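You operate a simulated robot arm through the tools that you are given. There is no shell and no other tool. Be economical: measure what you need, move in short steps, check, and stop when the job is done.

You run a simulated two-armed robot. Do the job below in one go: nothing can be reset, and whatever is moved stays where it is left.

JOB
Start the cooling water and trim the flow gauge to 3.
Fine: black drain tap shut first, red and blue taps open.

It is judged by the outcome, as a careful person would: the job done as asked, and still so three seconds after it is handed in. It fails if anything else is knocked over, pushed out of place, dropped, spilled or broken.

ROBOT AND FRAMES
Two 7-joint arms with fingered hands on one trunk, on a base that drives. Base frame: it is fixed to the floor where the robot stands at the start and does not move with it; the origin is under the middle of the robot, x ahead of it, y to its left, z up. Lengths are in mm, angles in degrees, forces in N, time in s.
The left shoulder is at the start at [70, 149, 1010], the right one opposite. With the tool pointing down near the work surface each hand reaches from about 400 to 800 mm from the robot's upright axis, wherever it stands, measured 20 degrees to its own side. Places, roughly: black water tap [300, -100, 700]; blue water tap [200, -300, 1000]; brass trim knob [100, -500, 1000]; flow gauge [300, -500, 1300]; grey water tap [-100, -900, 1400]; high green tap [400, -100, 1600]; high orange tap [200, -400, 1600]; red water tap [400, 100, 1000]; water pipes [300, -200, 500]; white water tap [300, 0, 600]; yellow clamp lever [200, -100, 900]; yellow water tap [200, -300, 600]. Payload 3.6 kg a hand.
Tool frame (each hand has its own): the origin (TCP) lies between the finger pads and is the grasp point; the fingertips stand 25 mm ahead of it; z points along the fingers, y is the line along which they close. The gripper opens to 88 mm. The gripper's body begins 29 mm behind the TCP. The gripper is a hand of 4 fingers: y runs from the thumb to the fingers, the wrist lies at [-13, -97, -162] in the tool frame, and closing takes about 1.5 s.
Orientation is that of the tool frame in the base frame, as [roll, pitch, yaw] about the fixed x, y, z axes, in that order (R = Rz(yaw) Ry(pitch) Rx(roll)). With the fingers straight down and the wrist toward the robot, the tool's x, y and z point along [0, 1, 0], [1, 0, 0] and [0, 0, -1] of the base frame.

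CONTROLS
- The arms move only by the tool move_arm. It takes "left_moves", "right_moves" or both (then of equal length, played together; a hand with none holds still); each is a list of rows, each an object (a shift or turn left out is 0, a gripper value left out holds the last) with "xyz": the shift along the tool's x, y, z in mm, a list of three; "dr": the turn, a rotation vector about the tool's x, y, z in degrees, a list of three; "hand": the finger opening in mm, from 0 to 88. In form: [{"xyz": [dx, dy, dz], "dr": [wx, wy, wz], "hand": hand}, ...]. A call has 1 to 12 rows; each row is the pose to reach, as a shift and turn from the pose commanded when the call began, along the tool's axes at that moment. Rows are played at 5 a second. More than 50 mm and 8.6 degrees between two rows, or a gripper value outside its range, and nothing of the call is played. A pose out of reach is approached as far as the arm can. The call stops where the force on the tool passes 60 N (or 10 N more than at its start, if that is more) or the arm is blocked; 0.2 s more then pass. Each finger travels about 45 mm/s and halts on what it meets, pressing with about 24 N; the grip force reading is that of the motor and also rises with nothing between the fingers. The clock runs only during rows and for 0.2 s after the last one: add rows that repeat a pose to give the fingers time. The reply holds the time, the measured pose of the TCP, the force on the tool along the base axes, the opening and the grip force, in the units named above and with some noise, with the torque about the TCP (base axes, N m) and any sound that the robot's microphone picked up.
- Cameras (640 x 400 px; columns grow to the right, rows downward): "scene" is now at [135.1, -29.2, 1255.9]; the picture's right is [-0.35, -0.94, 0.00], its down [-0.39, 0.14, -0.91] and it looks along [0.85, -0.32, -0.41] (base axes); focal length 214 px, centre (320, 200). "left" rides on the left gripper at [-64, -83, -98] in its tool frame; the picture's right is [-0.62, -0.37, 0.69], its down [0.71, -0.63, 0.30] and it looks along [0.32, 0.68, 0.65] (tool axes); focal length 265 px, centre (320, 200). "right" rides on the right gripper at [64, -83, -98] in its tool frame; the picture's right is [-0.62, 0.37, -0.69], its down [-0.71, -0.63, 0.30] and it looks along [-0.32, 0.68, 0.65] (tool axes); focal length 265 px, centre (320, 200). There is no depth. A picture from a camera that has moved, and an enlarged one, comes with that camera's place and axes in the base frame and with its lens.
- snapshot(camera): a new picture of that camera. No time passes.
- lift_body(by): slides the trunk up (or, below 0, down) by that many mm; the arms and the scene camera ride with it, the base frame stays. It gives what a move gives, with no picture.
- base_move(legs): drives the robot by 1 to 6 legs, each [ahead, left, turn to the left] in mm, mm and degrees, along the robot's own axes; the way and the turn of a leg run together, so that a leg with both is an arc; at most 1500 mm and 180 degrees a leg. The arms and the cameras ride along, it lands a little off, and it stops where it bumps. It gives what a move gives.
- set_grasp(shape, hand): the hand has 4 fingers and takes this shape, open, in about a second: jaw (thumb against the fingers, like two jaws); tri (thumb and two fingers); tip (a fingertip pinch); poke (one finger out to press); point (the index stretched); flat (the hand flat); cup (the hand cupped); fist (a fist). The gripper value then closes the fingers along that shape, each until it touches; the sizes above hold for jaw. It gives what a move gives, with no picture.
- turn_head(pan, tilt): turns the head with the scene camera to pan (to the left, within 86 degrees either way) and tilt (down, from -29 to 69), counted from straight ahead of the robot. It gives what a move gives.
- enlarge(camera, box): a new picture of the part [left, top, right, bottom] of that camera's present view, enlarged. No time passes.
- sign_off(): hands the job in; it is judged then, once.

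Work in short steps. Places have to be worked out from the pictures, the camera data and where the tool is seen: move nearer, look again, correct. Check each grasp and each placing, and mend what went wrong. You have 120 turns and 88 pictures in all, those below and enlarged ones among them. Open the grippers and draw the arms clear of the work before you hand the job in, unless the task says otherwise; then end with one line.

The tools are called after "Emit:" as name(argument=value, ...) on one line, values as JSON. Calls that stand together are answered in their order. move_arm: Moves the arms, as the interface text tells. Its arguments: {"type":"object","properties":{"left_moves":{"type":"array"},"right_moves":{"type":"array"}},"required":[]} The other tools are called the same way: lift_body (by) slides the trunk up or down; set_grasp (shape, hand) gives the hand a shape; base_move (legs) drives the base; turn_head (pan, tilt) turns the head that bears the scene camera; snapshot (camera) takes a picture; enlarge (camera, box) takes an enlarged picture of a part of a camera's view; sign_off () hands the job in.

At the start:

```text
time: 0.0
left_position: [342.0, -64.0, 1225.1]
left_orientation: [-180.0, 0.0, 90.0]
left_force: [0.1, -0.3, 0.1]
left_moment: [0.0, 0.02, 0.0]
left_opening: 87.8
left_grasp_force: 0.1
left_shape: jaw
right_position: [277.5, -381.1, 1204.2]
right_orientation: [-180.0, -0.1, 90.1]
right_force: [-0.2, 0.5, 0.1]
right_moment: [0.0, -0.01, 0.02]
right_opening: 87.6
right_grasp_force: 0.0
right_shape: jaw
trunk travel left (down, up): [-500.0, 440.0]
robot x, y, heading: [0.5, 1.2, -0.0]
head pan, tilt: [-20.3, 24.3]
```

scene: 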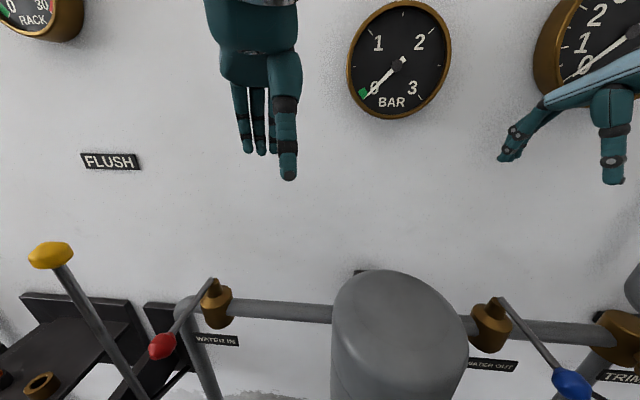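
right: 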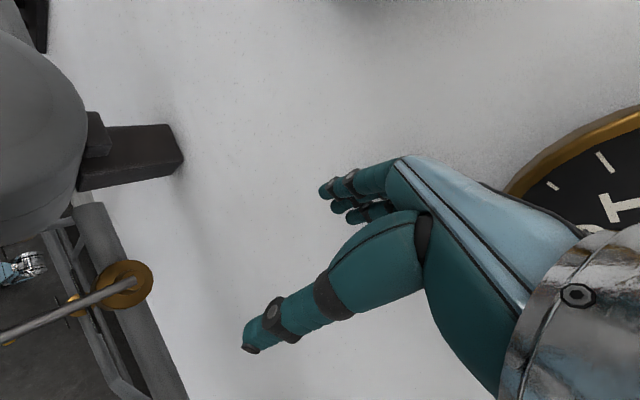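
left: 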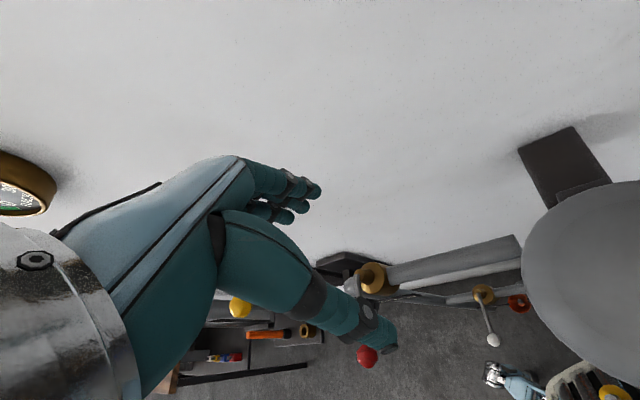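

I start by surveying the work with the head tilted down, then to the right.

Emit:
turn_head(pan=-20, tilt=55)

Emit:
snapshot(camera="scene")

Emit:
turn_head(pan=-65, tilt=25)

Emit:
snapshot(camera="scene")

```text
time: 1.0
left_position: [344.4, -63.0, 1221.9]
left_orientation: [-179.5, -0.1, 90.4]
left_force: [0.2, 0.0, -0.5]
left_moment: [0.0, 0.0, 0.05]
left_opening: 87.5
left_grasp_force: 0.1
left_shape: jaw
right_position: [278.1, -381.5, 1204.2]
right_orientation: [-180.0, 0.0, 90.0]
right_force: [0.0, 1.2, -0.3]
right_moment: [-0.04, -0.01, -0.04]
right_opening: 87.7
right_grasp_force: 0.1
right_shape: jaw
trunk travel left (down, up): [-500.0, 440.0]
robot x, y, heading: [-3.1, 0.6, 0.0]
head pan, tilt: [-20.0, 55.0]
```

```text
84 pictures are left
camera scene: at [135.2, -28.4, 1251.7], right [-0.34, -0.94, 0.0], down [-0.43, 0.15, -0.89], along [0.84, -0.3, -0.45], focal length 214 px, centre (320, 200)
```

scene: 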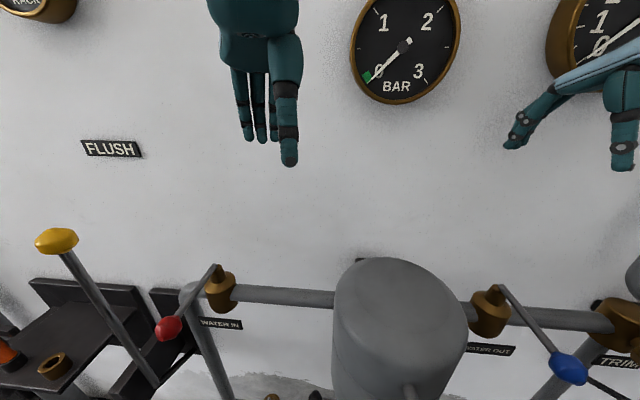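

```text
time: 2.1
left_position: [342.1, -63.6, 1225.3]
left_orientation: [180.0, 0.2, 89.9]
left_force: [0.3, 0.6, -0.2]
left_moment: [-0.01, 0.03, -0.04]
left_opening: 87.6
left_grasp_force: 0.0
left_shape: jaw
right_position: [276.8, -379.9, 1202.1]
right_orientation: [179.9, -0.1, 90.0]
right_force: [-0.4, -0.3, -1.2]
right_moment: [-0.03, 0.04, -0.01]
right_opening: 87.5
right_grasp_force: 0.1
right_shape: jaw
trunk travel left (down, up): [-500.0, 440.0]
robot x, y, heading: [-2.3, 1.4, -0.2]
head pan, tilt: [-65.0, 25.0]
```

```text
83 pictures are left
camera scene: at [88.2, -80.7, 1254.7], right [-0.91, -0.42, 0.0], down [-0.18, 0.38, -0.91], along [0.38, -0.82, -0.42], focal length 214 px, centre (320, 200)
```

scene: 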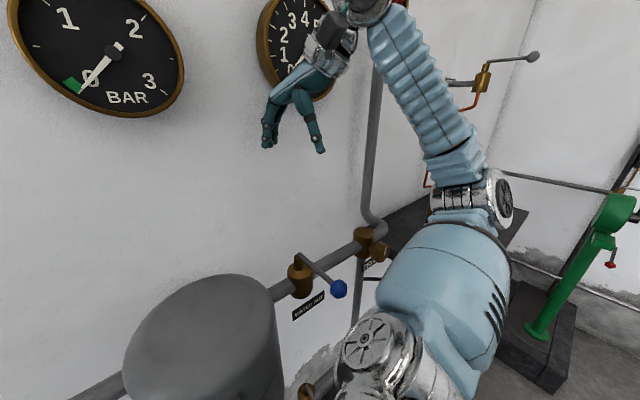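

Head-tilt seems to lag; the wall runs diagonally (about −25°). I back off a bit and turn to face the wall to get reach room and a better view.

Emit:
base_move(legs=[[-220, 60, 0], [0, 0, -25]])

Emit:
turn_head(pan=0, tilt=40)

Emit:
snapshot(camera="scene")

```text
time: 8.5
left_position: [59.8, -143.8, 1224.9]
left_orientation: [180.0, 0.1, 65.0]
left_force: [0.1, -0.6, 0.1]
left_moment: [0.0, -0.01, 0.01]
left_opening: 87.7
left_grasp_force: 0.0
left_shape: jaw
right_position: [-132.9, -402.5, 1202.9]
right_orientation: [-180.0, 0.0, 64.8]
right_force: [-0.5, 0.4, -0.4]
right_moment: [0.0, 0.02, 0.04]
right_opening: 87.9
right_grasp_force: 0.2
right_shape: jaw
trunk travel left (down, up): [-500.0, 440.0]
robot x, y, heading: [-219.2, 57.7, -25.1]
head pan, tilt: [-65.0, 25.0]
```

```text
time: 9.9
left_position: [67.4, -145.1, 1218.9]
left_orientation: [-179.1, -0.3, 65.6]
left_force: [0.7, -1.0, 0.0]
left_moment: [-0.04, -0.01, 0.0]
left_opening: 87.9
left_grasp_force: 0.0
left_shape: jaw
right_position: [-131.6, -402.4, 1203.5]
right_orientation: [-179.9, -0.1, 64.7]
right_force: [-0.6, 0.5, 0.4]
right_moment: [0.03, 0.0, 0.01]
right_opening: 87.6
right_grasp_force: 0.1
right_shape: jaw
trunk travel left (down, up): [-500.0, 440.0]
robot x, y, heading: [-222.5, 59.3, -25.1]
head pan, tilt: [0.0, 40.0]
```

```text
82 pictures are left
camera scene: at [-145.9, -43.3, 1244.4], right [-0.94, -0.35, 0.0], down [-0.18, 0.49, -0.85], along [0.3, -0.8, -0.52], focal length 214 px, centre (320, 200)
```

scene: 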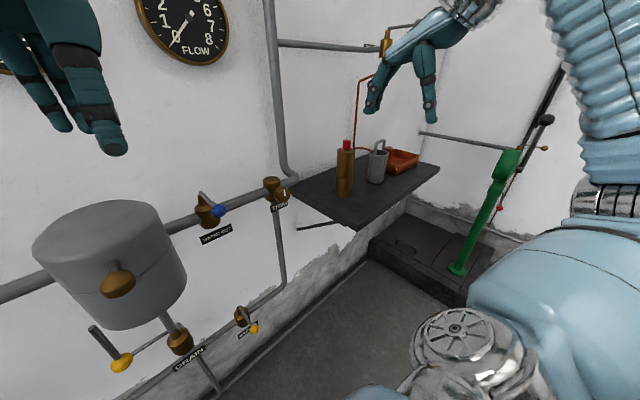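

The head picture was taken mid-motion; I re-command the head to let it settle and look again.

Emit:
turn_head(pan=0, tilt=40)

Emit:
snapshot(camera="scene")

```text
time: 10.5
left_position: [67.7, -144.9, 1220.5]
left_orientation: [-179.2, -0.2, 65.7]
left_force: [0.6, 0.2, 0.1]
left_moment: [-0.01, 0.02, -0.01]
left_opening: 87.6
left_grasp_force: 0.1
left_shape: jaw
right_position: [-132.7, -402.9, 1203.7]
right_orientation: [179.9, 0.0, 64.8]
right_force: [0.2, 0.3, 0.0]
right_moment: [-0.02, -0.05, 0.02]
right_opening: 87.5
right_grasp_force: 0.0
right_shape: jaw
trunk travel left (down, up): [-500.0, 440.0]
robot x, y, heading: [-220.7, 62.1, -25.2]
head pan, tilt: [0.0, 40.0]
```

```text
81 pictures are left
camera scene: at [-146.1, -43.3, 1244.2], right [-0.94, -0.35, 0.0], down [-0.19, 0.49, -0.85], along [0.3, -0.8, -0.53], focal length 214 px, centre (320, 200)
```

scene: 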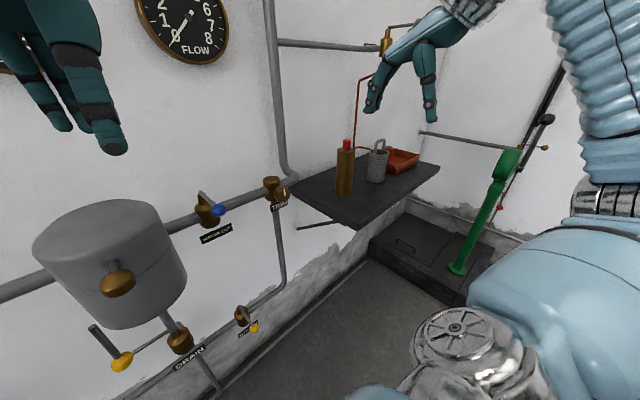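

The head seems to be blocked by the left arm (left arm shifts when the head turns). I move the left hand out to the left and down, clear of the head.

Emit:
move_arm(left_moves=[{"xyz": [40, 0, 10]}, {"xyz": [80, 0, 20]}, {"xyz": [120, 0, 40]}, {"xyz": [160, 0, 60]}, {"xyz": [200, 0, 80]}, {"xyz": [240, 0, 100]}])

Emit:
turn_head(pan=0, tilt=40)

Emit:
snapshot(camera="scene")

```text
time: 11.9
left_position: [162.7, 74.5, 1124.2]
left_orientation: [179.8, 0.1, 64.7]
left_force: [0.7, 0.6, -0.3]
left_moment: [-0.01, 0.01, 0.01]
left_opening: 87.9
left_grasp_force: 0.1
left_shape: jaw
right_position: [-131.5, -400.9, 1204.6]
right_orientation: [-179.9, 0.1, 64.9]
right_force: [-0.2, -0.4, -0.5]
right_moment: [-0.04, -0.01, -0.02]
right_opening: 87.6
right_grasp_force: 0.1
right_shape: jaw
trunk travel left (down, up): [-500.0, 440.0]
robot x, y, heading: [-223.1, 59.3, -25.3]
head pan, tilt: [0.0, 40.0]
```

```text
time: 12.5
left_position: [163.4, 73.5, 1125.1]
left_orientation: [180.0, 0.0, 64.9]
left_force: [-0.1, 0.4, 0.9]
left_moment: [0.02, -0.02, -0.02]
left_opening: 87.8
left_grasp_force: 0.0
left_shape: jaw
right_position: [-132.1, -402.5, 1204.0]
right_orientation: [180.0, 0.1, 64.9]
right_force: [-0.6, -0.4, -0.1]
right_moment: [0.02, 0.01, -0.01]
right_opening: 87.7
right_grasp_force: 0.2
right_shape: jaw
trunk travel left (down, up): [-500.0, 440.0]
robot x, y, heading: [-215.5, 56.5, -25.2]
head pan, tilt: [0.0, 40.0]
```

```text
80 pictures are left
camera scene: at [-100.6, 4.8, 1231.5], right [-0.43, -0.9, 0.0], down [-0.58, 0.27, -0.77], along [0.69, -0.33, -0.64], focal length 214 px, centre (320, 200)
```

scene: 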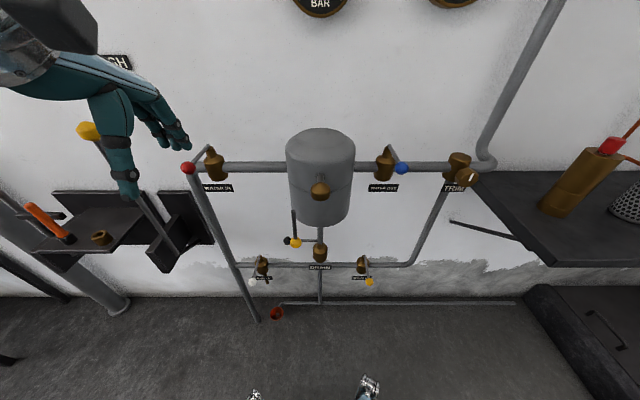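

Good view now. I enlarge the tap areas.

Emit:
enlarge(camera="scene", box=[170, 120, 330, 220])

Emit:
enlarge(camera="scene", box=[340, 120, 500, 220])

Emit:
enlarge(camera="scene", box=[240, 215, 400, 315])

```text
4.00 times, centred on (250, 170) of scene
camera zoom: at [-100.6, 4.8, 1231.5], right [-0.43, -0.9, 0.0], down [-0.58, 0.27, -0.77], along [0.69, -0.33, -0.64], focal length 858 px, centre (600, 320)
```

zoom: 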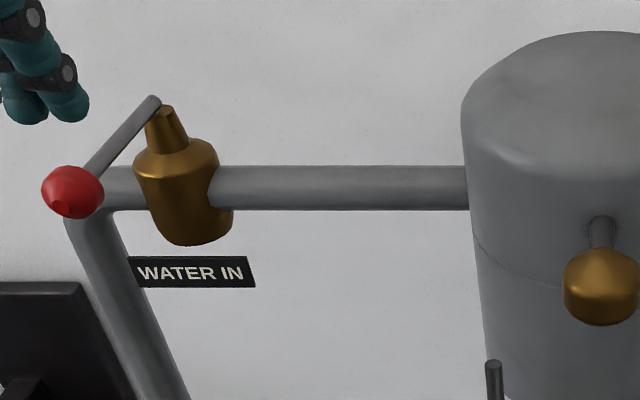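

```text
4.00 times, centred on (420, 170) of scene
camera zoom: at [-100.6, 4.8, 1231.5], right [-0.43, -0.9, 0.0], down [-0.58, 0.27, -0.77], along [0.69, -0.33, -0.64], focal length 858 px, centre (-80, 320)
```

zoom: 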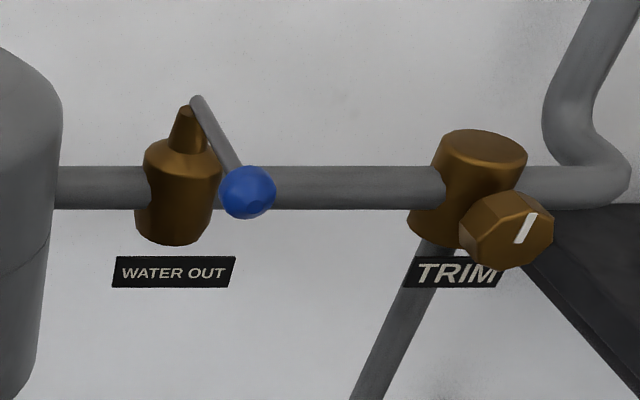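

```text
4.00 times, centred on (320, 265) of scene
camera zoom: at [-100.6, 4.8, 1231.5], right [-0.43, -0.9, 0.0], down [-0.58, 0.27, -0.77], along [0.69, -0.33, -0.64], focal length 858 px, centre (320, -60)
```

zoom: 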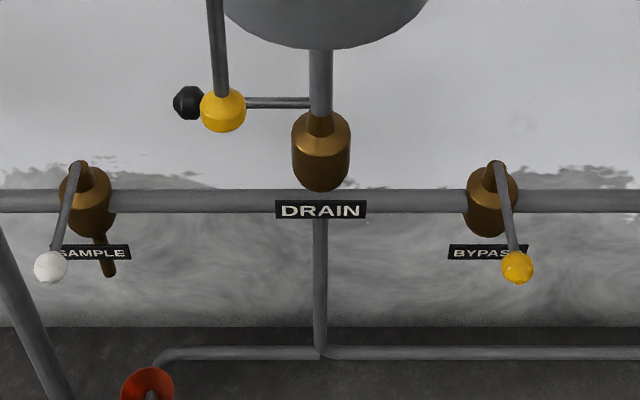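

Estimates: red stem [418,38,1012] with lever out toward me (shut), blue stem [250,−338,1012], lever out (shut); wall normal ≈(−0.91,0.41). Shelf corner near [−80,−480,883], so I shift the right hand left before lowering the trunk to look at the drain tap.

Emit:
move_arm(right_moves=[{"xyz": [40, 0, 0]}, {"xyz": [80, 0, 0]}, {"xyz": [120, 0, 0]}])

Emit:
lift_body(by=-300)

Emit:
snapshot(camera="scene")

```text
time: 13.3
left_position: [163.5, 73.4, 1124.1]
left_orientation: [180.0, 0.2, 64.8]
left_force: [-0.3, 0.4, -0.6]
left_moment: [-0.01, -0.02, 0.0]
left_opening: 87.6
left_grasp_force: 0.0
left_shape: jaw
right_position: [-80.1, -294.5, 1205.6]
right_orientation: [-180.0, 0.2, 64.9]
right_force: [0.2, 0.7, -0.7]
right_moment: [-0.04, -0.01, 0.02]
right_opening: 88.1
right_grasp_force: 0.1
right_shape: jaw
trunk travel left (down, up): [-500.0, 440.0]
robot x, y, heading: [-220.6, 57.6, -25.1]
head pan, tilt: [0.0, 40.0]
```

```text
time: 16.3
left_position: [162.3, 71.2, 824.6]
left_orientation: [179.9, 0.0, 64.9]
left_force: [-0.3, -0.2, -1.1]
left_moment: [-0.02, -0.01, -0.01]
left_opening: 87.8
left_grasp_force: 0.1
left_shape: jaw
right_position: [-80.8, -296.3, 904.7]
right_orientation: [180.0, 0.0, 64.8]
right_force: [0.4, 0.1, 0.6]
right_moment: [0.02, 0.0, 0.0]
right_opening: 87.7
right_grasp_force: 0.0
right_shape: jaw
trunk travel left (down, up): [-200.0, 740.0]
robot x, y, heading: [-223.0, 60.3, -25.1]
head pan, tilt: [0.0, 40.0]
```

```text
76 pictures are left
camera scene: at [-100.9, 4.4, 931.6], right [-0.43, -0.9, 0.0], down [-0.58, 0.28, -0.77], along [0.69, -0.33, -0.64], focal length 214 px, centre (320, 200)
```

scene: 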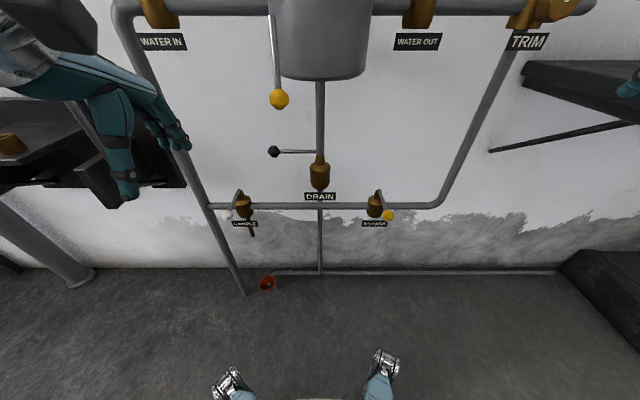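

Now I tilt the head up to see the drain tap and clamp lever.

Emit:
turn_head(pan=0, tilt=10)

Emit:
snapshot(camera="scene")

Emit:
enlarge(camera="scene", box=[220, 160, 420, 300])

```text
time: 17.2
left_position: [161.2, 72.9, 825.3]
left_orientation: [-180.0, 0.0, 64.8]
left_force: [0.0, -0.1, 0.0]
left_moment: [-0.02, 0.03, -0.02]
left_opening: 87.8
left_grasp_force: 0.0
left_shape: jaw
right_position: [-80.5, -296.6, 904.7]
right_orientation: [-179.9, 0.1, 64.9]
right_force: [-0.7, 0.4, -0.7]
right_moment: [0.02, -0.03, 0.03]
right_opening: 87.6
right_grasp_force: 0.1
right_shape: jaw
trunk travel left (down, up): [-200.0, 740.0]
robot x, y, heading: [-220.0, 60.0, -25.3]
head pan, tilt: [0.0, 10.0]
```

```text
75 pictures are left
camera scene: at [-93.5, 0.9, 979.1], right [-0.43, -0.9, 0.0], down [-0.16, 0.07, -0.98], along [0.89, -0.42, -0.17], focal length 214 px, centre (320, 200)
```

scene: 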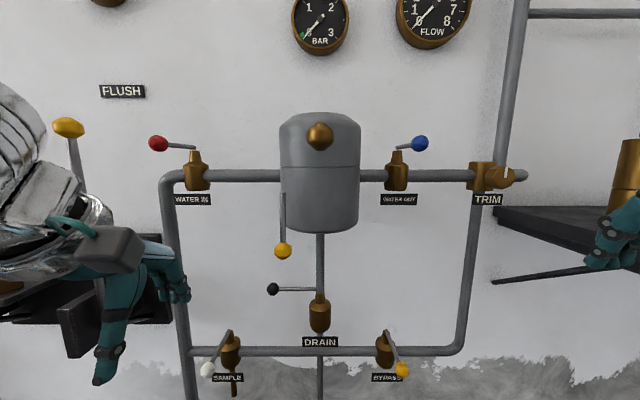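

```text
2.86 times, centred on (320, 230) of scene
camera zoom: at [-93.5, 0.9, 979.1], right [-0.43, -0.9, 0.0], down [-0.16, 0.07, -0.98], along [0.89, -0.42, -0.17], focal length 613 px, centre (320, 114)
```

zoom: 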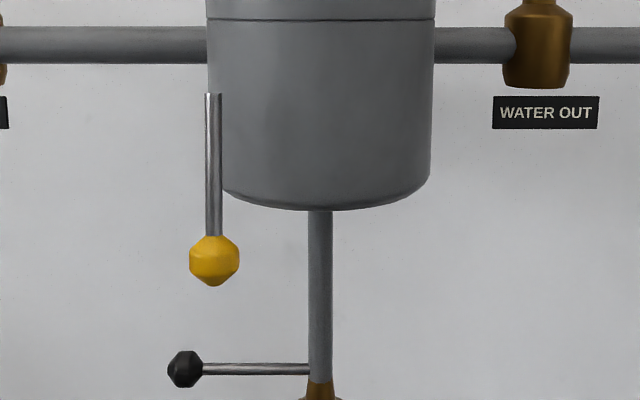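

Black knob triangulates to about [325,−87,715], lever parallel to the wall (open); shut should be lever pointing out at me, like red/blue are now. Yellow clamp knob hangs at ~[185,−80,862], so I must stay under it. I back off 80 mm, then bring the left hand down with fingers pointing ahead, palm-up style (thumb below).

Emit:
base_move(legs=[[-80, 0, 0]])

Emit:
move_arm(left_moves=[{"xyz": [0, 15, 20], "dr": [-8, 0, 0]}, {"xyz": [-5, 30, 40], "dr": [-16, 0, 0]}, {"xyz": [-10, 45, 60], "dr": [-24, 0, 0]}, {"xyz": [-20, 60, 80], "dr": [-32, 0, 0]}, {"xyz": [-30, 75, 100], "dr": [-40, 0, 0]}, {"xyz": [-40, 90, 110], "dr": [-48, 0, 0]}, {"xyz": [-48, 105, 110], "dr": [-56, 0, 0]}, {"xyz": [-55, 120, 110], "dr": [-64, 0, 0]}, {"xyz": [-62, 135, 110], "dr": [-72, 0, 0]}, {"xyz": [-70, 150, 110], "dr": [-80, 0, 0]}, {"xyz": [-76, 165, 110], "dr": [-88, 0, 0]}, {"xyz": [-76, 165, 110], "dr": [-90, 0, 0]}])

Emit:
snapshot(camera="scene")

Emit:
snapshot(camera="left")

```text
time: 18.9
left_position: [92.4, 105.9, 825.9]
left_orientation: [179.9, 0.2, 64.8]
left_force: [0.1, 0.8, 0.0]
left_moment: [-0.02, 0.02, 0.02]
left_opening: 87.4
left_grasp_force: 0.0
left_shape: jaw
right_position: [-151.9, -261.6, 905.6]
right_orientation: [180.0, 0.1, 64.7]
right_force: [-0.1, 0.2, 0.0]
right_moment: [0.06, 0.03, -0.04]
right_opening: 87.7
right_grasp_force: 0.1
right_shape: jaw
trunk travel left (down, up): [-200.0, 740.0]
robot x, y, heading: [-294.8, 93.8, -25.4]
head pan, tilt: [0.0, 10.0]
```

```text
time: 21.5
left_position: [208.9, -34.0, 714.9]
left_orientation: [89.9, 0.1, 64.9]
left_force: [0.0, 0.2, -0.8]
left_moment: [0.0, 0.0, 0.03]
left_opening: 87.8
left_grasp_force: 0.0
left_shape: jaw
left hand out of reach, approached as far as the arm can: row 3, 4, 5, 6, 7, 8
right_position: [-151.3, -262.2, 904.3]
right_orientation: [179.9, 0.0, 64.7]
right_force: [-0.1, 0.5, -0.6]
right_moment: [-0.02, -0.02, -0.02]
right_opening: 87.8
right_grasp_force: 0.0
right_shape: jaw
trunk travel left (down, up): [-200.0, 740.0]
robot x, y, heading: [-295.1, 94.4, -25.6]
head pan, tilt: [0.0, 10.0]
```

```text
73 pictures are left
camera scene: at [-168.1, 36.1, 979.2], right [-0.43, -0.9, 0.0], down [-0.16, 0.07, -0.98], along [0.89, -0.42, -0.17], focal length 214 px, centre (320, 200)
```

scene: 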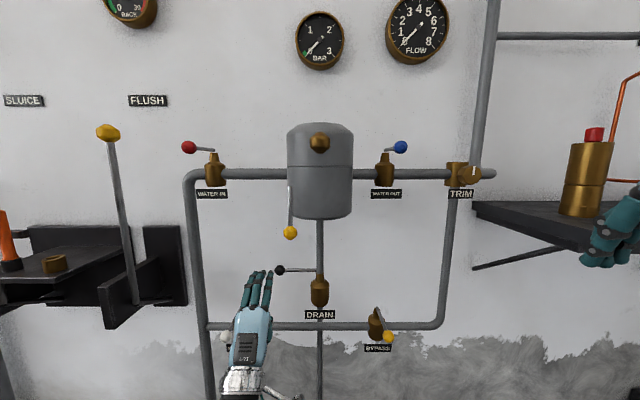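

```text
72 pictures are left
camera left: at [92.0, -50.1, 631.5], right [0.36, -0.86, -0.37], down [0.58, 0.52, -0.63], along [0.73, 0.02, 0.68], focal length 265 px, centre (320, 200)
```

left: 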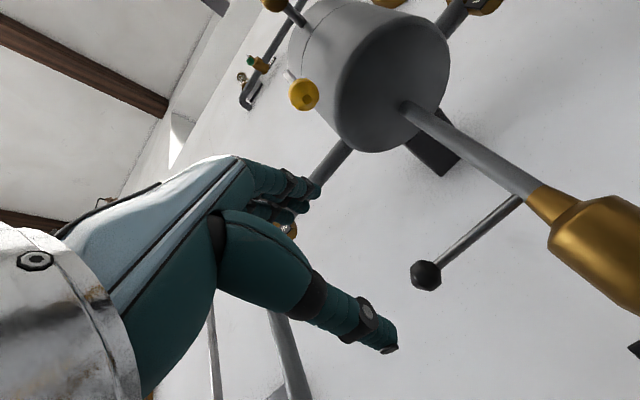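

Knob refined to [325,−89,712]. I advance 125 mm straight ahead so the knob lies between thumb and fingers.

Emit:
move_arm(left_moves=[{"xyz": [0, -1, 40]}, {"xyz": [0, -2, 80]}, {"xyz": [0, -3, 105]}, {"xyz": [0, -3, 125]}])

Emit:
snapshot(camera="left")

Emit:
enlarge(camera="scene", box=[220, 200, 420, 340])

```text
time: 22.5
left_position: [320.8, -86.1, 711.5]
left_orientation: [90.0, 0.0, 65.0]
left_force: [0.3, 0.2, -0.2]
left_moment: [-0.02, 0.02, 0.02]
left_opening: 88.0
left_grasp_force: 0.0
left_shape: jaw
right_position: [-151.3, -262.2, 905.9]
right_orientation: [180.0, -0.1, 64.7]
right_force: [-1.6, -0.1, 0.9]
right_moment: [0.0, -0.02, 0.03]
right_opening: 87.7
right_grasp_force: 0.0
right_shape: jaw
trunk travel left (down, up): [-200.0, 740.0]
robot x, y, heading: [-295.2, 98.4, -25.5]
head pan, tilt: [0.0, 10.0]
```

```text
71 pictures are left
camera left: at [204.2, -103.0, 627.6], right [0.36, -0.86, -0.37], down [0.58, 0.52, -0.63], along [0.73, 0.02, 0.68], focal length 265 px, centre (320, 200)
```

left: 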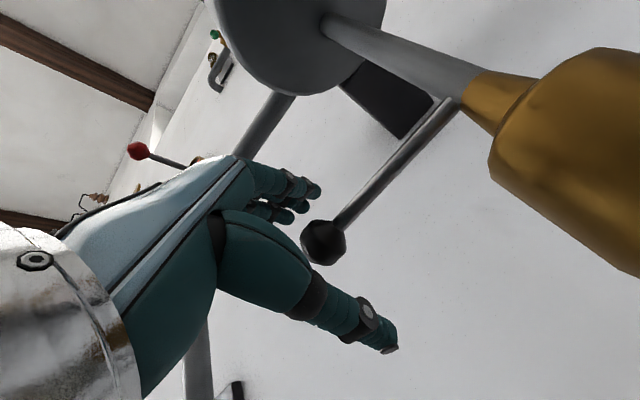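

```text
2.86 times, centred on (320, 270) of scene
camera zoom: at [-167.9, 36.0, 979.2], right [-0.43, -0.9, 0.0], down [-0.16, 0.07, -0.98], along [0.89, -0.42, -0.17], focal length 613 px, centre (320, 0)
```

zoom: 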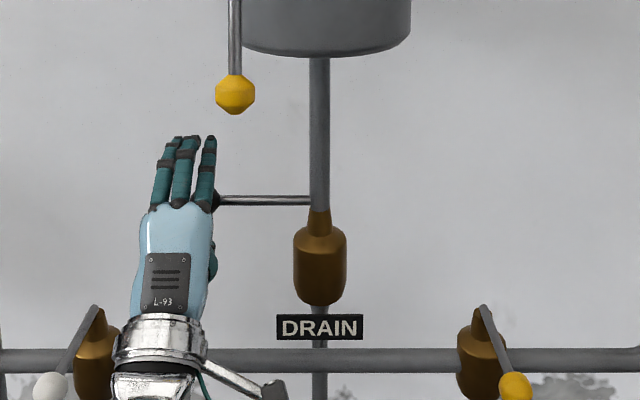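

Knob at ~[327,−92,713]; small correction right and forward, then close gently on it.

Emit:
move_arm(left_moves=[{"xyz": [-6, 2, 8]}, {"xyz": [-6, 2, 8], "hand": 40}, {"xyz": [-6, 2, 8], "hand": 15}, {"xyz": [-6, 2, 8], "hand": 15}, {"xyz": [-6, 2, 8], "hand": 15}, {"xyz": [-6, 2, 8], "hand": 15}, {"xyz": [-6, 2, 8], "hand": 15}, {"xyz": [-6, 2, 8], "hand": 15}])

Emit:
snapshot(camera="left")

```text
time: 24.3
left_position: [324.6, -95.4, 714.2]
left_orientation: [90.0, 0.1, 64.8]
left_force: [-0.4, 0.5, 0.4]
left_moment: [0.03, -0.01, -0.01]
left_opening: 14.8
left_grasp_force: 0.0
left_shape: jaw
right_position: [-151.7, -262.6, 905.7]
right_orientation: [179.9, 0.0, 64.6]
right_force: [0.4, -0.2, 0.0]
right_moment: [-0.01, 0.02, 0.01]
right_opening: 87.8
right_grasp_force: 0.1
right_shape: jaw
trunk travel left (down, up): [-200.0, 740.0]
robot x, y, heading: [-294.7, 95.8, -25.5]
head pan, tilt: [0.0, 10.0]
```

```text
69 pictures are left
camera left: at [208.4, -112.0, 629.6], right [0.36, -0.86, -0.37], down [0.58, 0.52, -0.63], along [0.73, 0.02, 0.68], focal length 265 px, centre (320, 200)
```

left: 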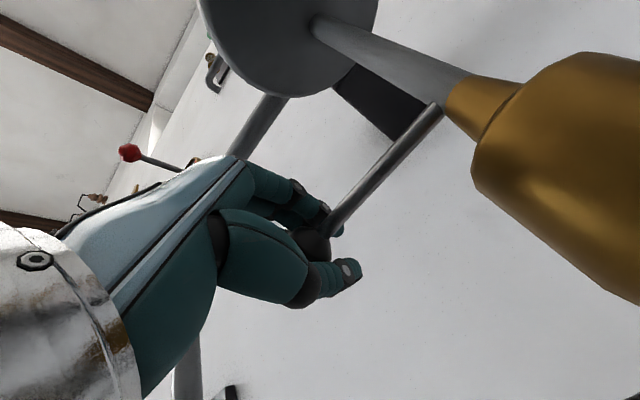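

The knob is within the fingers, no force yet; I close further.

Emit:
move_arm(left_moves=[{"hand": 0}, {"hand": 0}, {"hand": 0}, {"hand": 0}])

Emit:
snapshot(camera="left")

```text
time: 25.3
left_position: [324.7, -95.8, 711.5]
left_orientation: [90.1, 0.0, 64.8]
left_force: [-0.1, -1.8, -3.9]
left_moment: [0.0, 0.01, -0.01]
left_opening: 7.7
left_grasp_force: 24.0
left_shape: jaw
right_position: [-151.0, -262.5, 905.5]
right_orientation: [-179.9, 0.0, 64.7]
right_force: [-0.4, 0.2, -0.6]
right_moment: [-0.01, 0.02, 0.01]
right_opening: 87.7
right_grasp_force: 0.1
right_shape: jaw
trunk travel left (down, up): [-200.0, 740.0]
robot x, y, heading: [-296.2, 93.2, -25.5]
head pan, tilt: [0.0, 10.0]
```

```text
68 pictures are left
camera left: at [208.4, -112.4, 628.6], right [0.36, -0.86, -0.37], down [0.58, 0.52, -0.63], along [0.73, 0.01, 0.68], focal length 265 px, centre (320, 200)
```

left: 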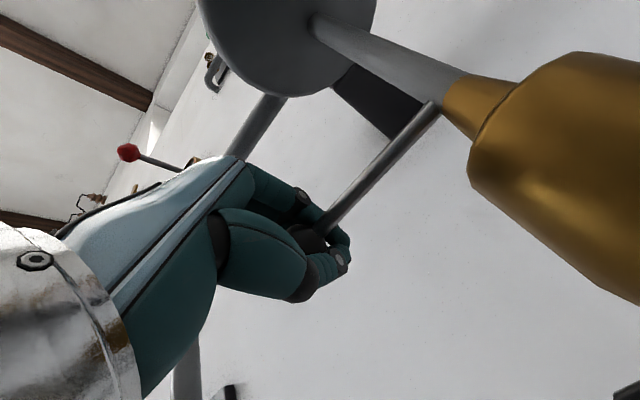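

Gripped. I pull along an arc about the drain axis (radius ~96 mm), first 30°.

Emit:
move_arm(left_moves=[{"xyz": [-1, 0, -12]}, {"xyz": [-3, 0, -25]}, {"xyz": [-7, 0, -36]}, {"xyz": [-13, 0, -48]}])

Emit:
snapshot(camera="left")

```text
time: 26.3
left_position: [277.4, -87.6, 713.3]
left_orientation: [90.1, 0.0, 65.0]
left_force: [0.0, -0.5, -7.3]
left_moment: [-0.05, 0.03, -0.01]
left_opening: 7.4
left_grasp_force: 24.6
left_shape: jaw
right_position: [-150.5, -263.5, 904.3]
right_orientation: [-179.9, 0.0, 64.8]
right_force: [0.1, -0.2, -0.2]
right_moment: [-0.01, 0.0, 0.03]
right_opening: 87.6
right_grasp_force: 0.1
right_shape: jaw
trunk travel left (down, up): [-200.0, 740.0]
robot x, y, heading: [-296.4, 92.8, -25.3]
head pan, tilt: [0.0, 10.0]
```

```text
67 pictures are left
camera left: at [160.7, -105.0, 629.0], right [0.36, -0.86, -0.37], down [0.58, 0.52, -0.63], along [0.73, 0.02, 0.68], focal length 265 px, centre (320, 200)
```

left: 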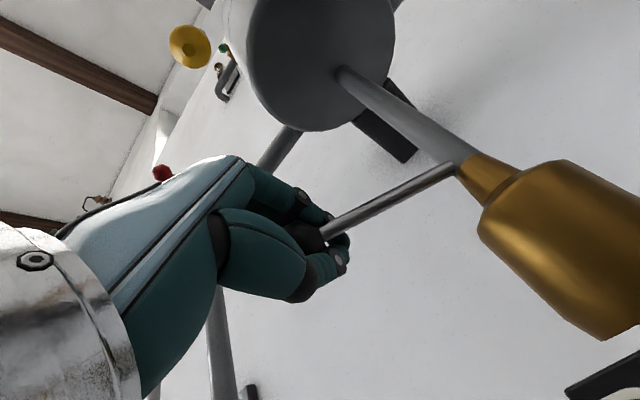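

The lever follows nicely. I continue the arc to ~90°, yawing the hand along with it.

Emit:
move_arm(left_moves=[{"xyz": [-9.5, 0, -13.7], "dr": [0, 7, 0]}, {"xyz": [-21.3, 0, -25.5], "dr": [0, 14, 0]}, {"xyz": [-35, 0, -35], "dr": [0, 21, 0]}, {"xyz": [-50, 0, -42], "dr": [0, 28, 0]}, {"xyz": [-66, 0, -46.5], "dr": [0, 35, 0]}, {"xyz": [-83, 0, -48], "dr": [0, 42, 0]}])

Emit:
snapshot(camera="left")

Emit:
snapshot(camera="scene")

```text
time: 27.7
left_position: [208.7, -128.8, 706.2]
left_orientation: [87.1, -2.2, 108.7]
left_force: [-2.6, 1.1, 18.0]
left_moment: [-0.05, 0.0, -0.04]
left_opening: 6.6
left_grasp_force: 24.1
left_shape: jaw
right_position: [-154.0, -261.9, 906.3]
right_orientation: [180.0, 0.1, 64.8]
right_force: [0.5, 0.6, 0.3]
right_moment: [-0.03, 0.04, 0.01]
right_opening: 87.7
right_grasp_force: 0.0
right_shape: jaw
trunk travel left (down, up): [-200.0, 740.0]
robot x, y, heading: [-296.7, 93.1, -25.4]
head pan, tilt: [0.0, 10.0]
```

```text
66 pictures are left
camera left: at [137.9, -218.5, 614.8], right [0.87, -0.35, -0.36], down [0.08, 0.81, -0.59], along [0.49, 0.48, 0.73], focal length 265 px, centre (320, 200)
```

left: 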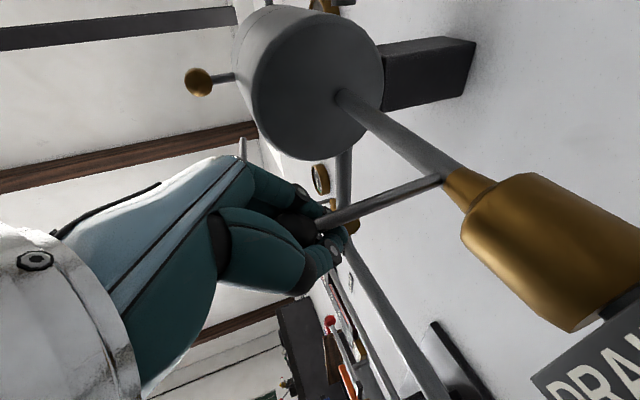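

```text
65 pictures are left
camera scene: at [-170.1, 37.0, 980.2], right [-0.43, -0.9, 0.0], down [-0.15, 0.07, -0.99], along [0.89, -0.42, -0.17], focal length 214 px, centre (320, 200)
```

scene: 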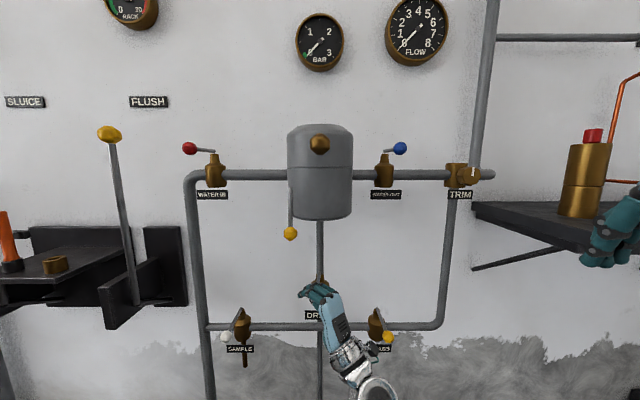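

About 82° turned by my estimate, slightly short of the command. I push a bit further to the right to find the stop.

Emit:
move_arm(left_moves=[{"xyz": [-6, 0, -6]}, {"xyz": [-12, 0, -11]}, {"xyz": [-18, 0, -16]}])

Emit:
snapshot(camera="left")

```text
time: 28.5
left_position: [208.8, -140.4, 703.2]
left_orientation: [85.6, -2.8, 110.3]
left_force: [-14.5, 14.4, 27.0]
left_moment: [-0.27, -0.17, -0.05]
left_opening: 6.5
left_grasp_force: 24.1
left_shape: jaw
right_position: [-154.6, -259.3, 907.0]
right_orientation: [179.8, 0.2, 64.7]
right_force: [0.2, -0.2, 0.3]
right_moment: [-0.02, -0.03, 0.03]
right_opening: 87.9
right_grasp_force: 0.1
right_shape: jaw
trunk travel left (down, up): [-200.0, 740.0]
robot x, y, heading: [-295.3, 93.1, -25.4]
head pan, tilt: [0.0, 10.0]
```

```text
64 pictures are left
camera left: at [142.9, -228.5, 608.6], right [0.88, -0.32, -0.34], down [0.07, 0.82, -0.57], along [0.46, 0.48, 0.75], focal length 265 px, centre (320, 200)
```

left: 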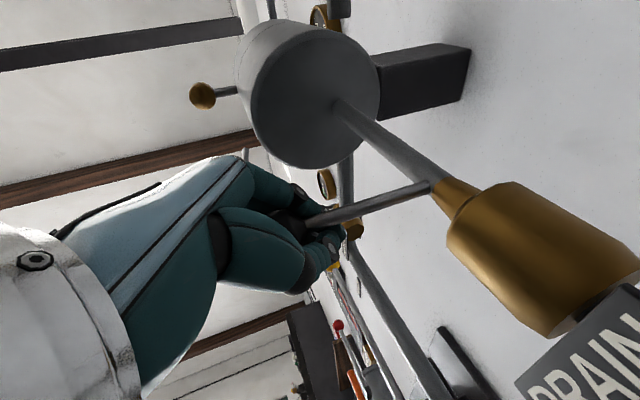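

Lever now ~89° round with clear resistance: shut. I open the hand and back out, then inspect.

Emit:
move_arm(left_moves=[{"xyz": [0, 0, 0], "hand": 88}, {"xyz": [0, 0, 0], "hand": 88}, {"xyz": [0, 0, 0], "hand": 88}, {"xyz": [0, 0, 0], "hand": 88}, {"xyz": [0, 0, 0], "hand": 88}, {"xyz": [0, 0, 0], "hand": 88}, {"xyz": [0, 0, 0], "hand": 88}, {"xyz": [0, 0, 0], "hand": 88}, {"xyz": [0, 0, -30], "hand": 88}, {"xyz": [0, 0, -60], "hand": 88}, {"xyz": [0, 0, -90], "hand": 88}])

Emit:
snapshot(camera="left")

Emit:
snapshot(camera="scene")

```text
time: 30.7
left_position: [190.3, -142.1, 697.8]
left_orientation: [84.3, -3.5, 113.4]
left_force: [0.2, -1.6, 0.4]
left_moment: [0.04, -0.03, -0.01]
left_opening: 88.1
left_grasp_force: 0.0
left_shape: jaw
right_position: [-151.4, -262.4, 904.2]
right_orientation: [-179.9, -0.1, 64.8]
right_force: [0.5, 0.0, -0.5]
right_moment: [0.01, 0.0, 0.02]
right_opening: 87.6
right_grasp_force: 0.0
right_shape: jaw
trunk travel left (down, up): [-200.0, 740.0]
robot x, y, heading: [-292.2, 94.9, -25.2]
head pan, tilt: [0.0, 10.0]
stopped in row 10 (left hand): the arm was blocked; the commanded pose is now the measured one
```

```text
63 pictures are left
camera left: at [131.3, -232.0, 601.7], right [0.9, -0.27, -0.34], down [0.04, 0.83, -0.55], along [0.43, 0.48, 0.76], focal length 265 px, centre (320, 200)
```

left: 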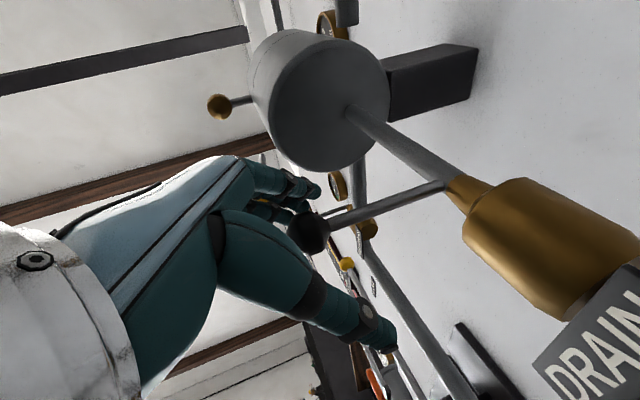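

```text
62 pictures are left
camera scene: at [-167.8, 36.1, 979.1], right [-0.43, -0.9, 0.0], down [-0.16, 0.07, -0.98], along [0.89, -0.42, -0.17], focal length 214 px, centre (320, 200)
```

scene: 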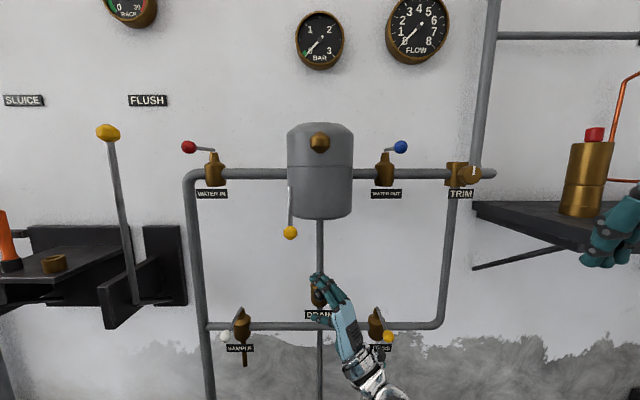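

The arm is folded up against a limit; the fingers are open. The lever now points straight out, so backing the base along the lever takes the hand clear.

Emit:
base_move(legs=[[-130, 0, 0]])

Emit:
snapshot(camera="scene")

Emit:
snapshot(camera="left")

```text
time: 33.0
left_position: [75.3, -87.3, 700.1]
left_orientation: [84.2, -3.5, 113.3]
left_force: [-0.1, 0.6, 0.7]
left_moment: [-0.02, 0.05, -0.01]
left_opening: 87.6
left_grasp_force: 0.1
left_shape: jaw
right_position: [-267.2, -207.1, 904.6]
right_orientation: [-180.0, 0.1, 64.7]
right_force: [-0.2, -0.2, -1.5]
right_moment: [-0.01, 0.01, -0.01]
right_opening: 87.7
right_grasp_force: 0.1
right_shape: jaw
trunk travel left (down, up): [-200.0, 740.0]
robot x, y, heading: [-417.2, 152.7, -25.4]
head pan, tilt: [0.0, 10.0]
```

```text
61 pictures are left
camera scene: at [-287.0, 92.4, 979.2], right [-0.43, -0.9, 0.0], down [-0.16, 0.07, -0.98], along [0.89, -0.42, -0.17], focal length 214 px, centre (320, 200)
```

scene: 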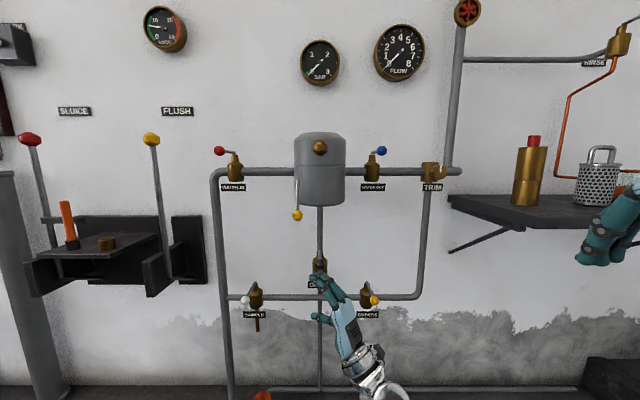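

```text
60 pictures are left
camera left: at [16.0, -176.8, 602.5], right [0.9, -0.27, -0.34], down [0.04, 0.83, -0.55], along [0.43, 0.49, 0.76], focal length 265 px, centre (320, 200)
```

left: 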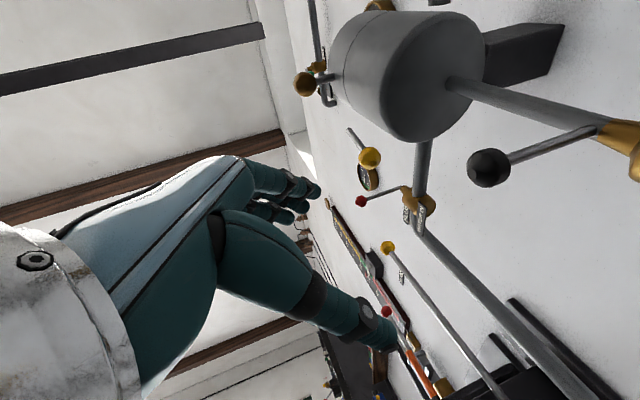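

Black lever measures ~90° from the wall line: shut, and the hand is clear. I swing the left hand back to face ahead and shift it left, and then raise the trunk.

Emit:
move_arm(left_moves=[{"xyz": [16, 0, 18], "dr": [0, -8, 0]}, {"xyz": [33, 0, 37], "dr": [0, -16, 0]}, {"xyz": [50, 0, 56], "dr": [0, -24, 0]}, {"xyz": [66, 0, 75], "dr": [0, -32, 0]}, {"xyz": [83, 0, 93], "dr": [0, -40, 0]}, {"xyz": [100, 0, 112], "dr": [0, -48, 0]}])

Emit:
lift_body(by=290)

Emit:
snapshot(camera="scene")

```text
time: 34.4
left_position: [137.9, 49.3, 715.8]
left_orientation: [88.8, -6.5, 64.9]
left_force: [-0.2, 0.0, 0.3]
left_moment: [-0.02, 0.01, -0.01]
left_opening: 87.7
left_grasp_force: 0.1
left_shape: jaw
right_position: [-268.0, -206.5, 906.1]
right_orientation: [179.9, 0.1, 64.7]
right_force: [1.5, -0.1, -0.3]
right_moment: [0.04, 0.03, 0.01]
right_opening: 87.8
right_grasp_force: 0.0
right_shape: jaw
trunk travel left (down, up): [-200.0, 740.0]
robot x, y, heading: [-412.7, 150.1, -25.3]
head pan, tilt: [0.0, 10.0]
```

```text
time: 37.3
left_position: [138.4, 49.7, 1005.7]
left_orientation: [88.8, -6.5, 65.0]
left_force: [0.4, 0.0, 0.7]
left_moment: [-0.03, 0.01, 0.03]
left_opening: 87.5
left_grasp_force: 0.1
left_shape: jaw
right_position: [-266.4, -207.0, 1195.2]
right_orientation: [-180.0, 0.1, 64.7]
right_force: [1.0, -0.3, 0.5]
right_moment: [0.0, -0.01, 0.0]
right_opening: 87.3
right_grasp_force: 0.1
right_shape: jaw
trunk travel left (down, up): [-490.0, 450.0]
robot x, y, heading: [-415.4, 153.9, -25.4]
head pan, tilt: [0.0, 10.0]
```

```text
59 pictures are left
camera scene: at [-286.8, 92.4, 1269.1], right [-0.43, -0.9, 0.0], down [-0.16, 0.07, -0.98], along [0.89, -0.42, -0.17], focal length 214 px, centre (320, 200)
```

scene: 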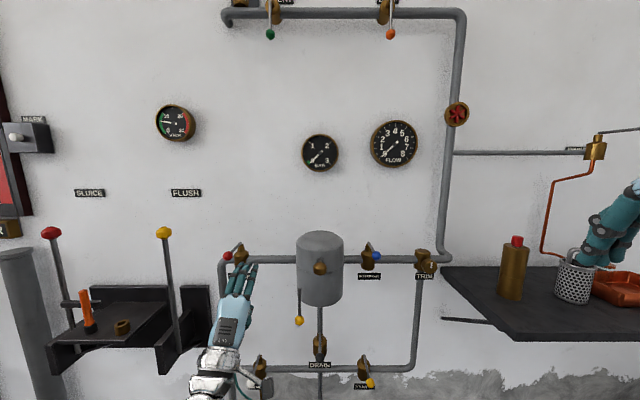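

Upper pipe also has green/orange taps (leave alone). I level the left hand and move it 120 mm left in line with the red knob, then drive ahead 110.

Emit:
move_arm(left_moves=[{"xyz": [40, -4, 0], "dr": [0, 0, -3]}, {"xyz": [80, -9, 0], "dr": [0, 0, -6.5]}, {"xyz": [121, -14, 0], "dr": [0, 0, -6.5]}])

Emit:
base_move(legs=[[100, 0, 0]])

Emit:
snapshot(camera="left")

Emit:
snapshot(camera="scene")

```text
time: 38.1
left_position: [188.8, 163.7, 1003.2]
left_orientation: [88.8, 0.0, 64.9]
left_force: [0.3, 0.5, 0.9]
left_moment: [0.0, -0.01, -0.03]
left_opening: 87.6
left_grasp_force: 0.2
left_shape: jaw
right_position: [-267.8, -206.6, 1194.6]
right_orientation: [180.0, 0.2, 64.7]
right_force: [0.4, 0.7, -0.2]
right_moment: [0.0, 0.03, 0.01]
right_opening: 87.8
right_grasp_force: 0.0
right_shape: jaw
trunk travel left (down, up): [-490.0, 450.0]
robot x, y, heading: [-413.2, 152.0, -25.5]
head pan, tilt: [0.0, 10.0]
```

```text
time: 40.0
left_position: [276.7, 118.8, 1005.6]
left_orientation: [88.9, -0.1, 65.1]
left_force: [0.2, -0.8, -0.1]
left_moment: [-0.01, 0.0, -0.02]
left_opening: 87.9
left_grasp_force: 0.1
left_shape: jaw
right_position: [-179.0, -249.6, 1195.9]
right_orientation: [-180.0, 0.0, 64.7]
right_force: [-0.7, -0.8, 0.8]
right_moment: [-0.01, 0.03, -0.01]
right_opening: 87.7
right_grasp_force: 0.2
right_shape: jaw
trunk travel left (down, up): [-490.0, 450.0]
robot x, y, heading: [-324.3, 108.9, -25.2]
head pan, tilt: [0.0, 10.0]
```

```text
58 pictures are left
camera left: at [161.3, 100.9, 919.6], right [0.37, -0.86, -0.35], down [0.59, 0.51, -0.62], along [0.72, 0.02, 0.7], focal length 265 px, centre (320, 200)
```

left: 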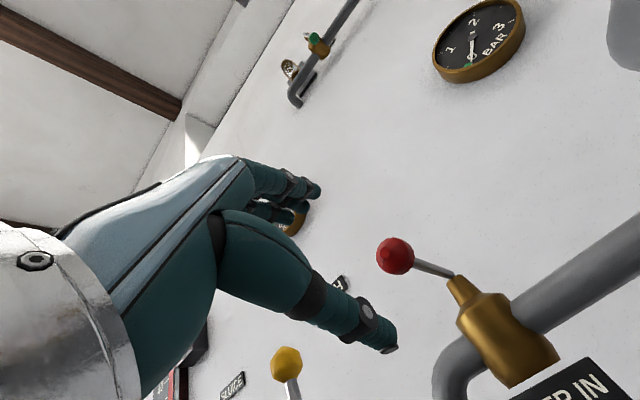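

```text
57 pictures are left
camera scene: at [-196.4, 48.3, 1269.3], right [-0.43, -0.9, 0.0], down [-0.16, 0.07, -0.98], along [0.89, -0.42, -0.17], focal length 214 px, centre (320, 200)
```

scene: 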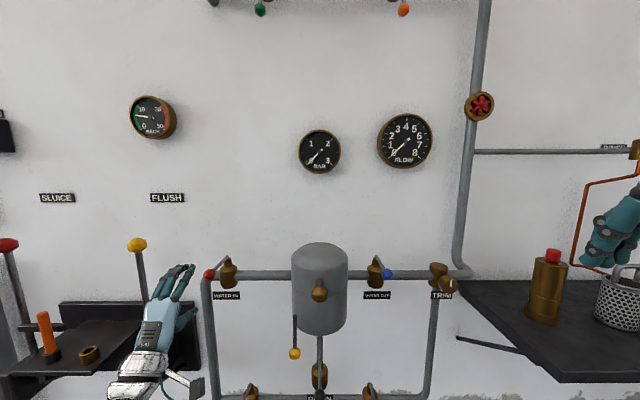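

Red knob at ~[345,81,1011]. I advance the hand 78 mm ahead, 5 right, 5 up, and close on it.

Emit:
move_arm(left_moves=[{"xyz": [-3, 3, 40]}, {"xyz": [-5, 5, 78]}, {"xyz": [-5, 5, 78], "hand": 40}, {"xyz": [-5, 5, 78], "hand": 10}, {"xyz": [-5, 5, 78], "hand": 0}, {"xyz": [-5, 5, 78], "hand": 0}, {"xyz": [-5, 5, 78], "hand": 0}, {"xyz": [-5, 5, 78], "hand": 0}, {"xyz": [-5, 5, 78], "hand": 0}, {"xyz": [-5, 5, 78], "hand": 0}, {"xyz": [-5, 5, 78], "hand": 0}, {"xyz": [-5, 5, 78], "hand": 0}])

Emit:
snapshot(camera="left")

```text
time: 42.6
left_position: [346.3, 80.6, 1007.8]
left_orientation: [89.0, 0.0, 65.0]
left_force: [1.0, -1.7, -3.5]
left_moment: [-0.01, 0.01, 0.04]
left_opening: 2.7
left_grasp_force: 24.0
left_shape: jaw
right_position: [-177.7, -250.0, 1194.3]
right_orientation: [-180.0, 0.0, 64.7]
right_force: [0.0, 0.8, 0.1]
right_moment: [-0.04, 0.0, -0.03]
right_opening: 87.8
right_grasp_force: 0.0
right_shape: jaw
trunk travel left (down, up): [-490.0, 450.0]
robot x, y, heading: [-318.1, 110.2, -25.4]
head pan, tilt: [0.0, 10.0]
```

```text
56 pictures are left
camera left: at [231.1, 62.8, 922.4], right [0.37, -0.86, -0.36], down [0.59, 0.51, -0.62], along [0.72, 0.02, 0.7], focal length 265 px, centre (320, 200)
```

left: 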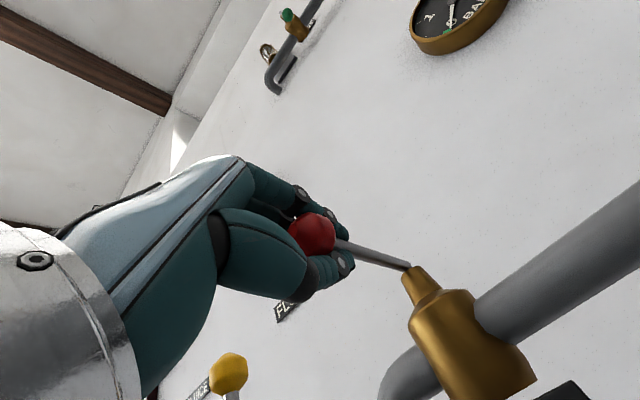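

Gripped the red knob. I try turning it to the left first, 20° of arc.

Emit:
move_arm(left_moves=[{"xyz": [8, 0, 0]}, {"xyz": [16, 0, 1]}, {"xyz": [24, 0, 3]}, {"xyz": [32, 0, 6]}])

Emit:
snapshot(camera="left")

```text
time: 43.6
left_position: [364.8, 109.1, 1012.3]
left_orientation: [88.8, 0.1, 65.1]
left_force: [0.7, 0.4, -0.6]
left_moment: [0.01, -0.04, -0.06]
left_opening: 1.9
left_grasp_force: 24.3
left_shape: jaw
right_position: [-178.3, -249.1, 1194.3]
right_orientation: [180.0, 0.1, 64.7]
right_force: [-1.1, 0.6, -0.6]
right_moment: [0.02, -0.02, 0.02]
right_opening: 87.8
right_grasp_force: 0.2
right_shape: jaw
trunk travel left (down, up): [-490.0, 450.0]
robot x, y, heading: [-320.9, 107.0, -25.5]
head pan, tilt: [0.0, 10.0]
```

```text
55 pictures are left
camera left: at [250.4, 91.6, 925.8], right [0.37, -0.86, -0.35], down [0.59, 0.51, -0.62], along [0.72, 0.02, 0.7], focal length 265 px, centre (320, 200)
```

left: 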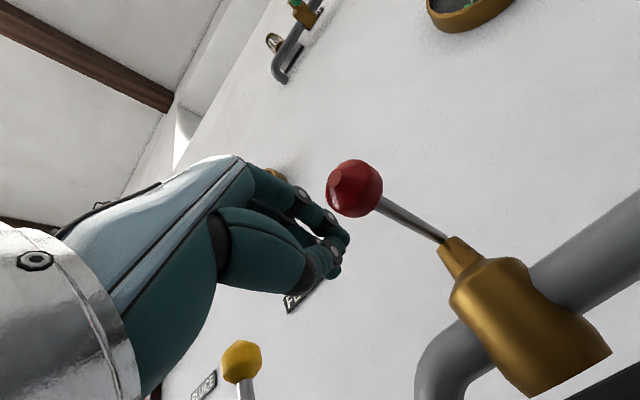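

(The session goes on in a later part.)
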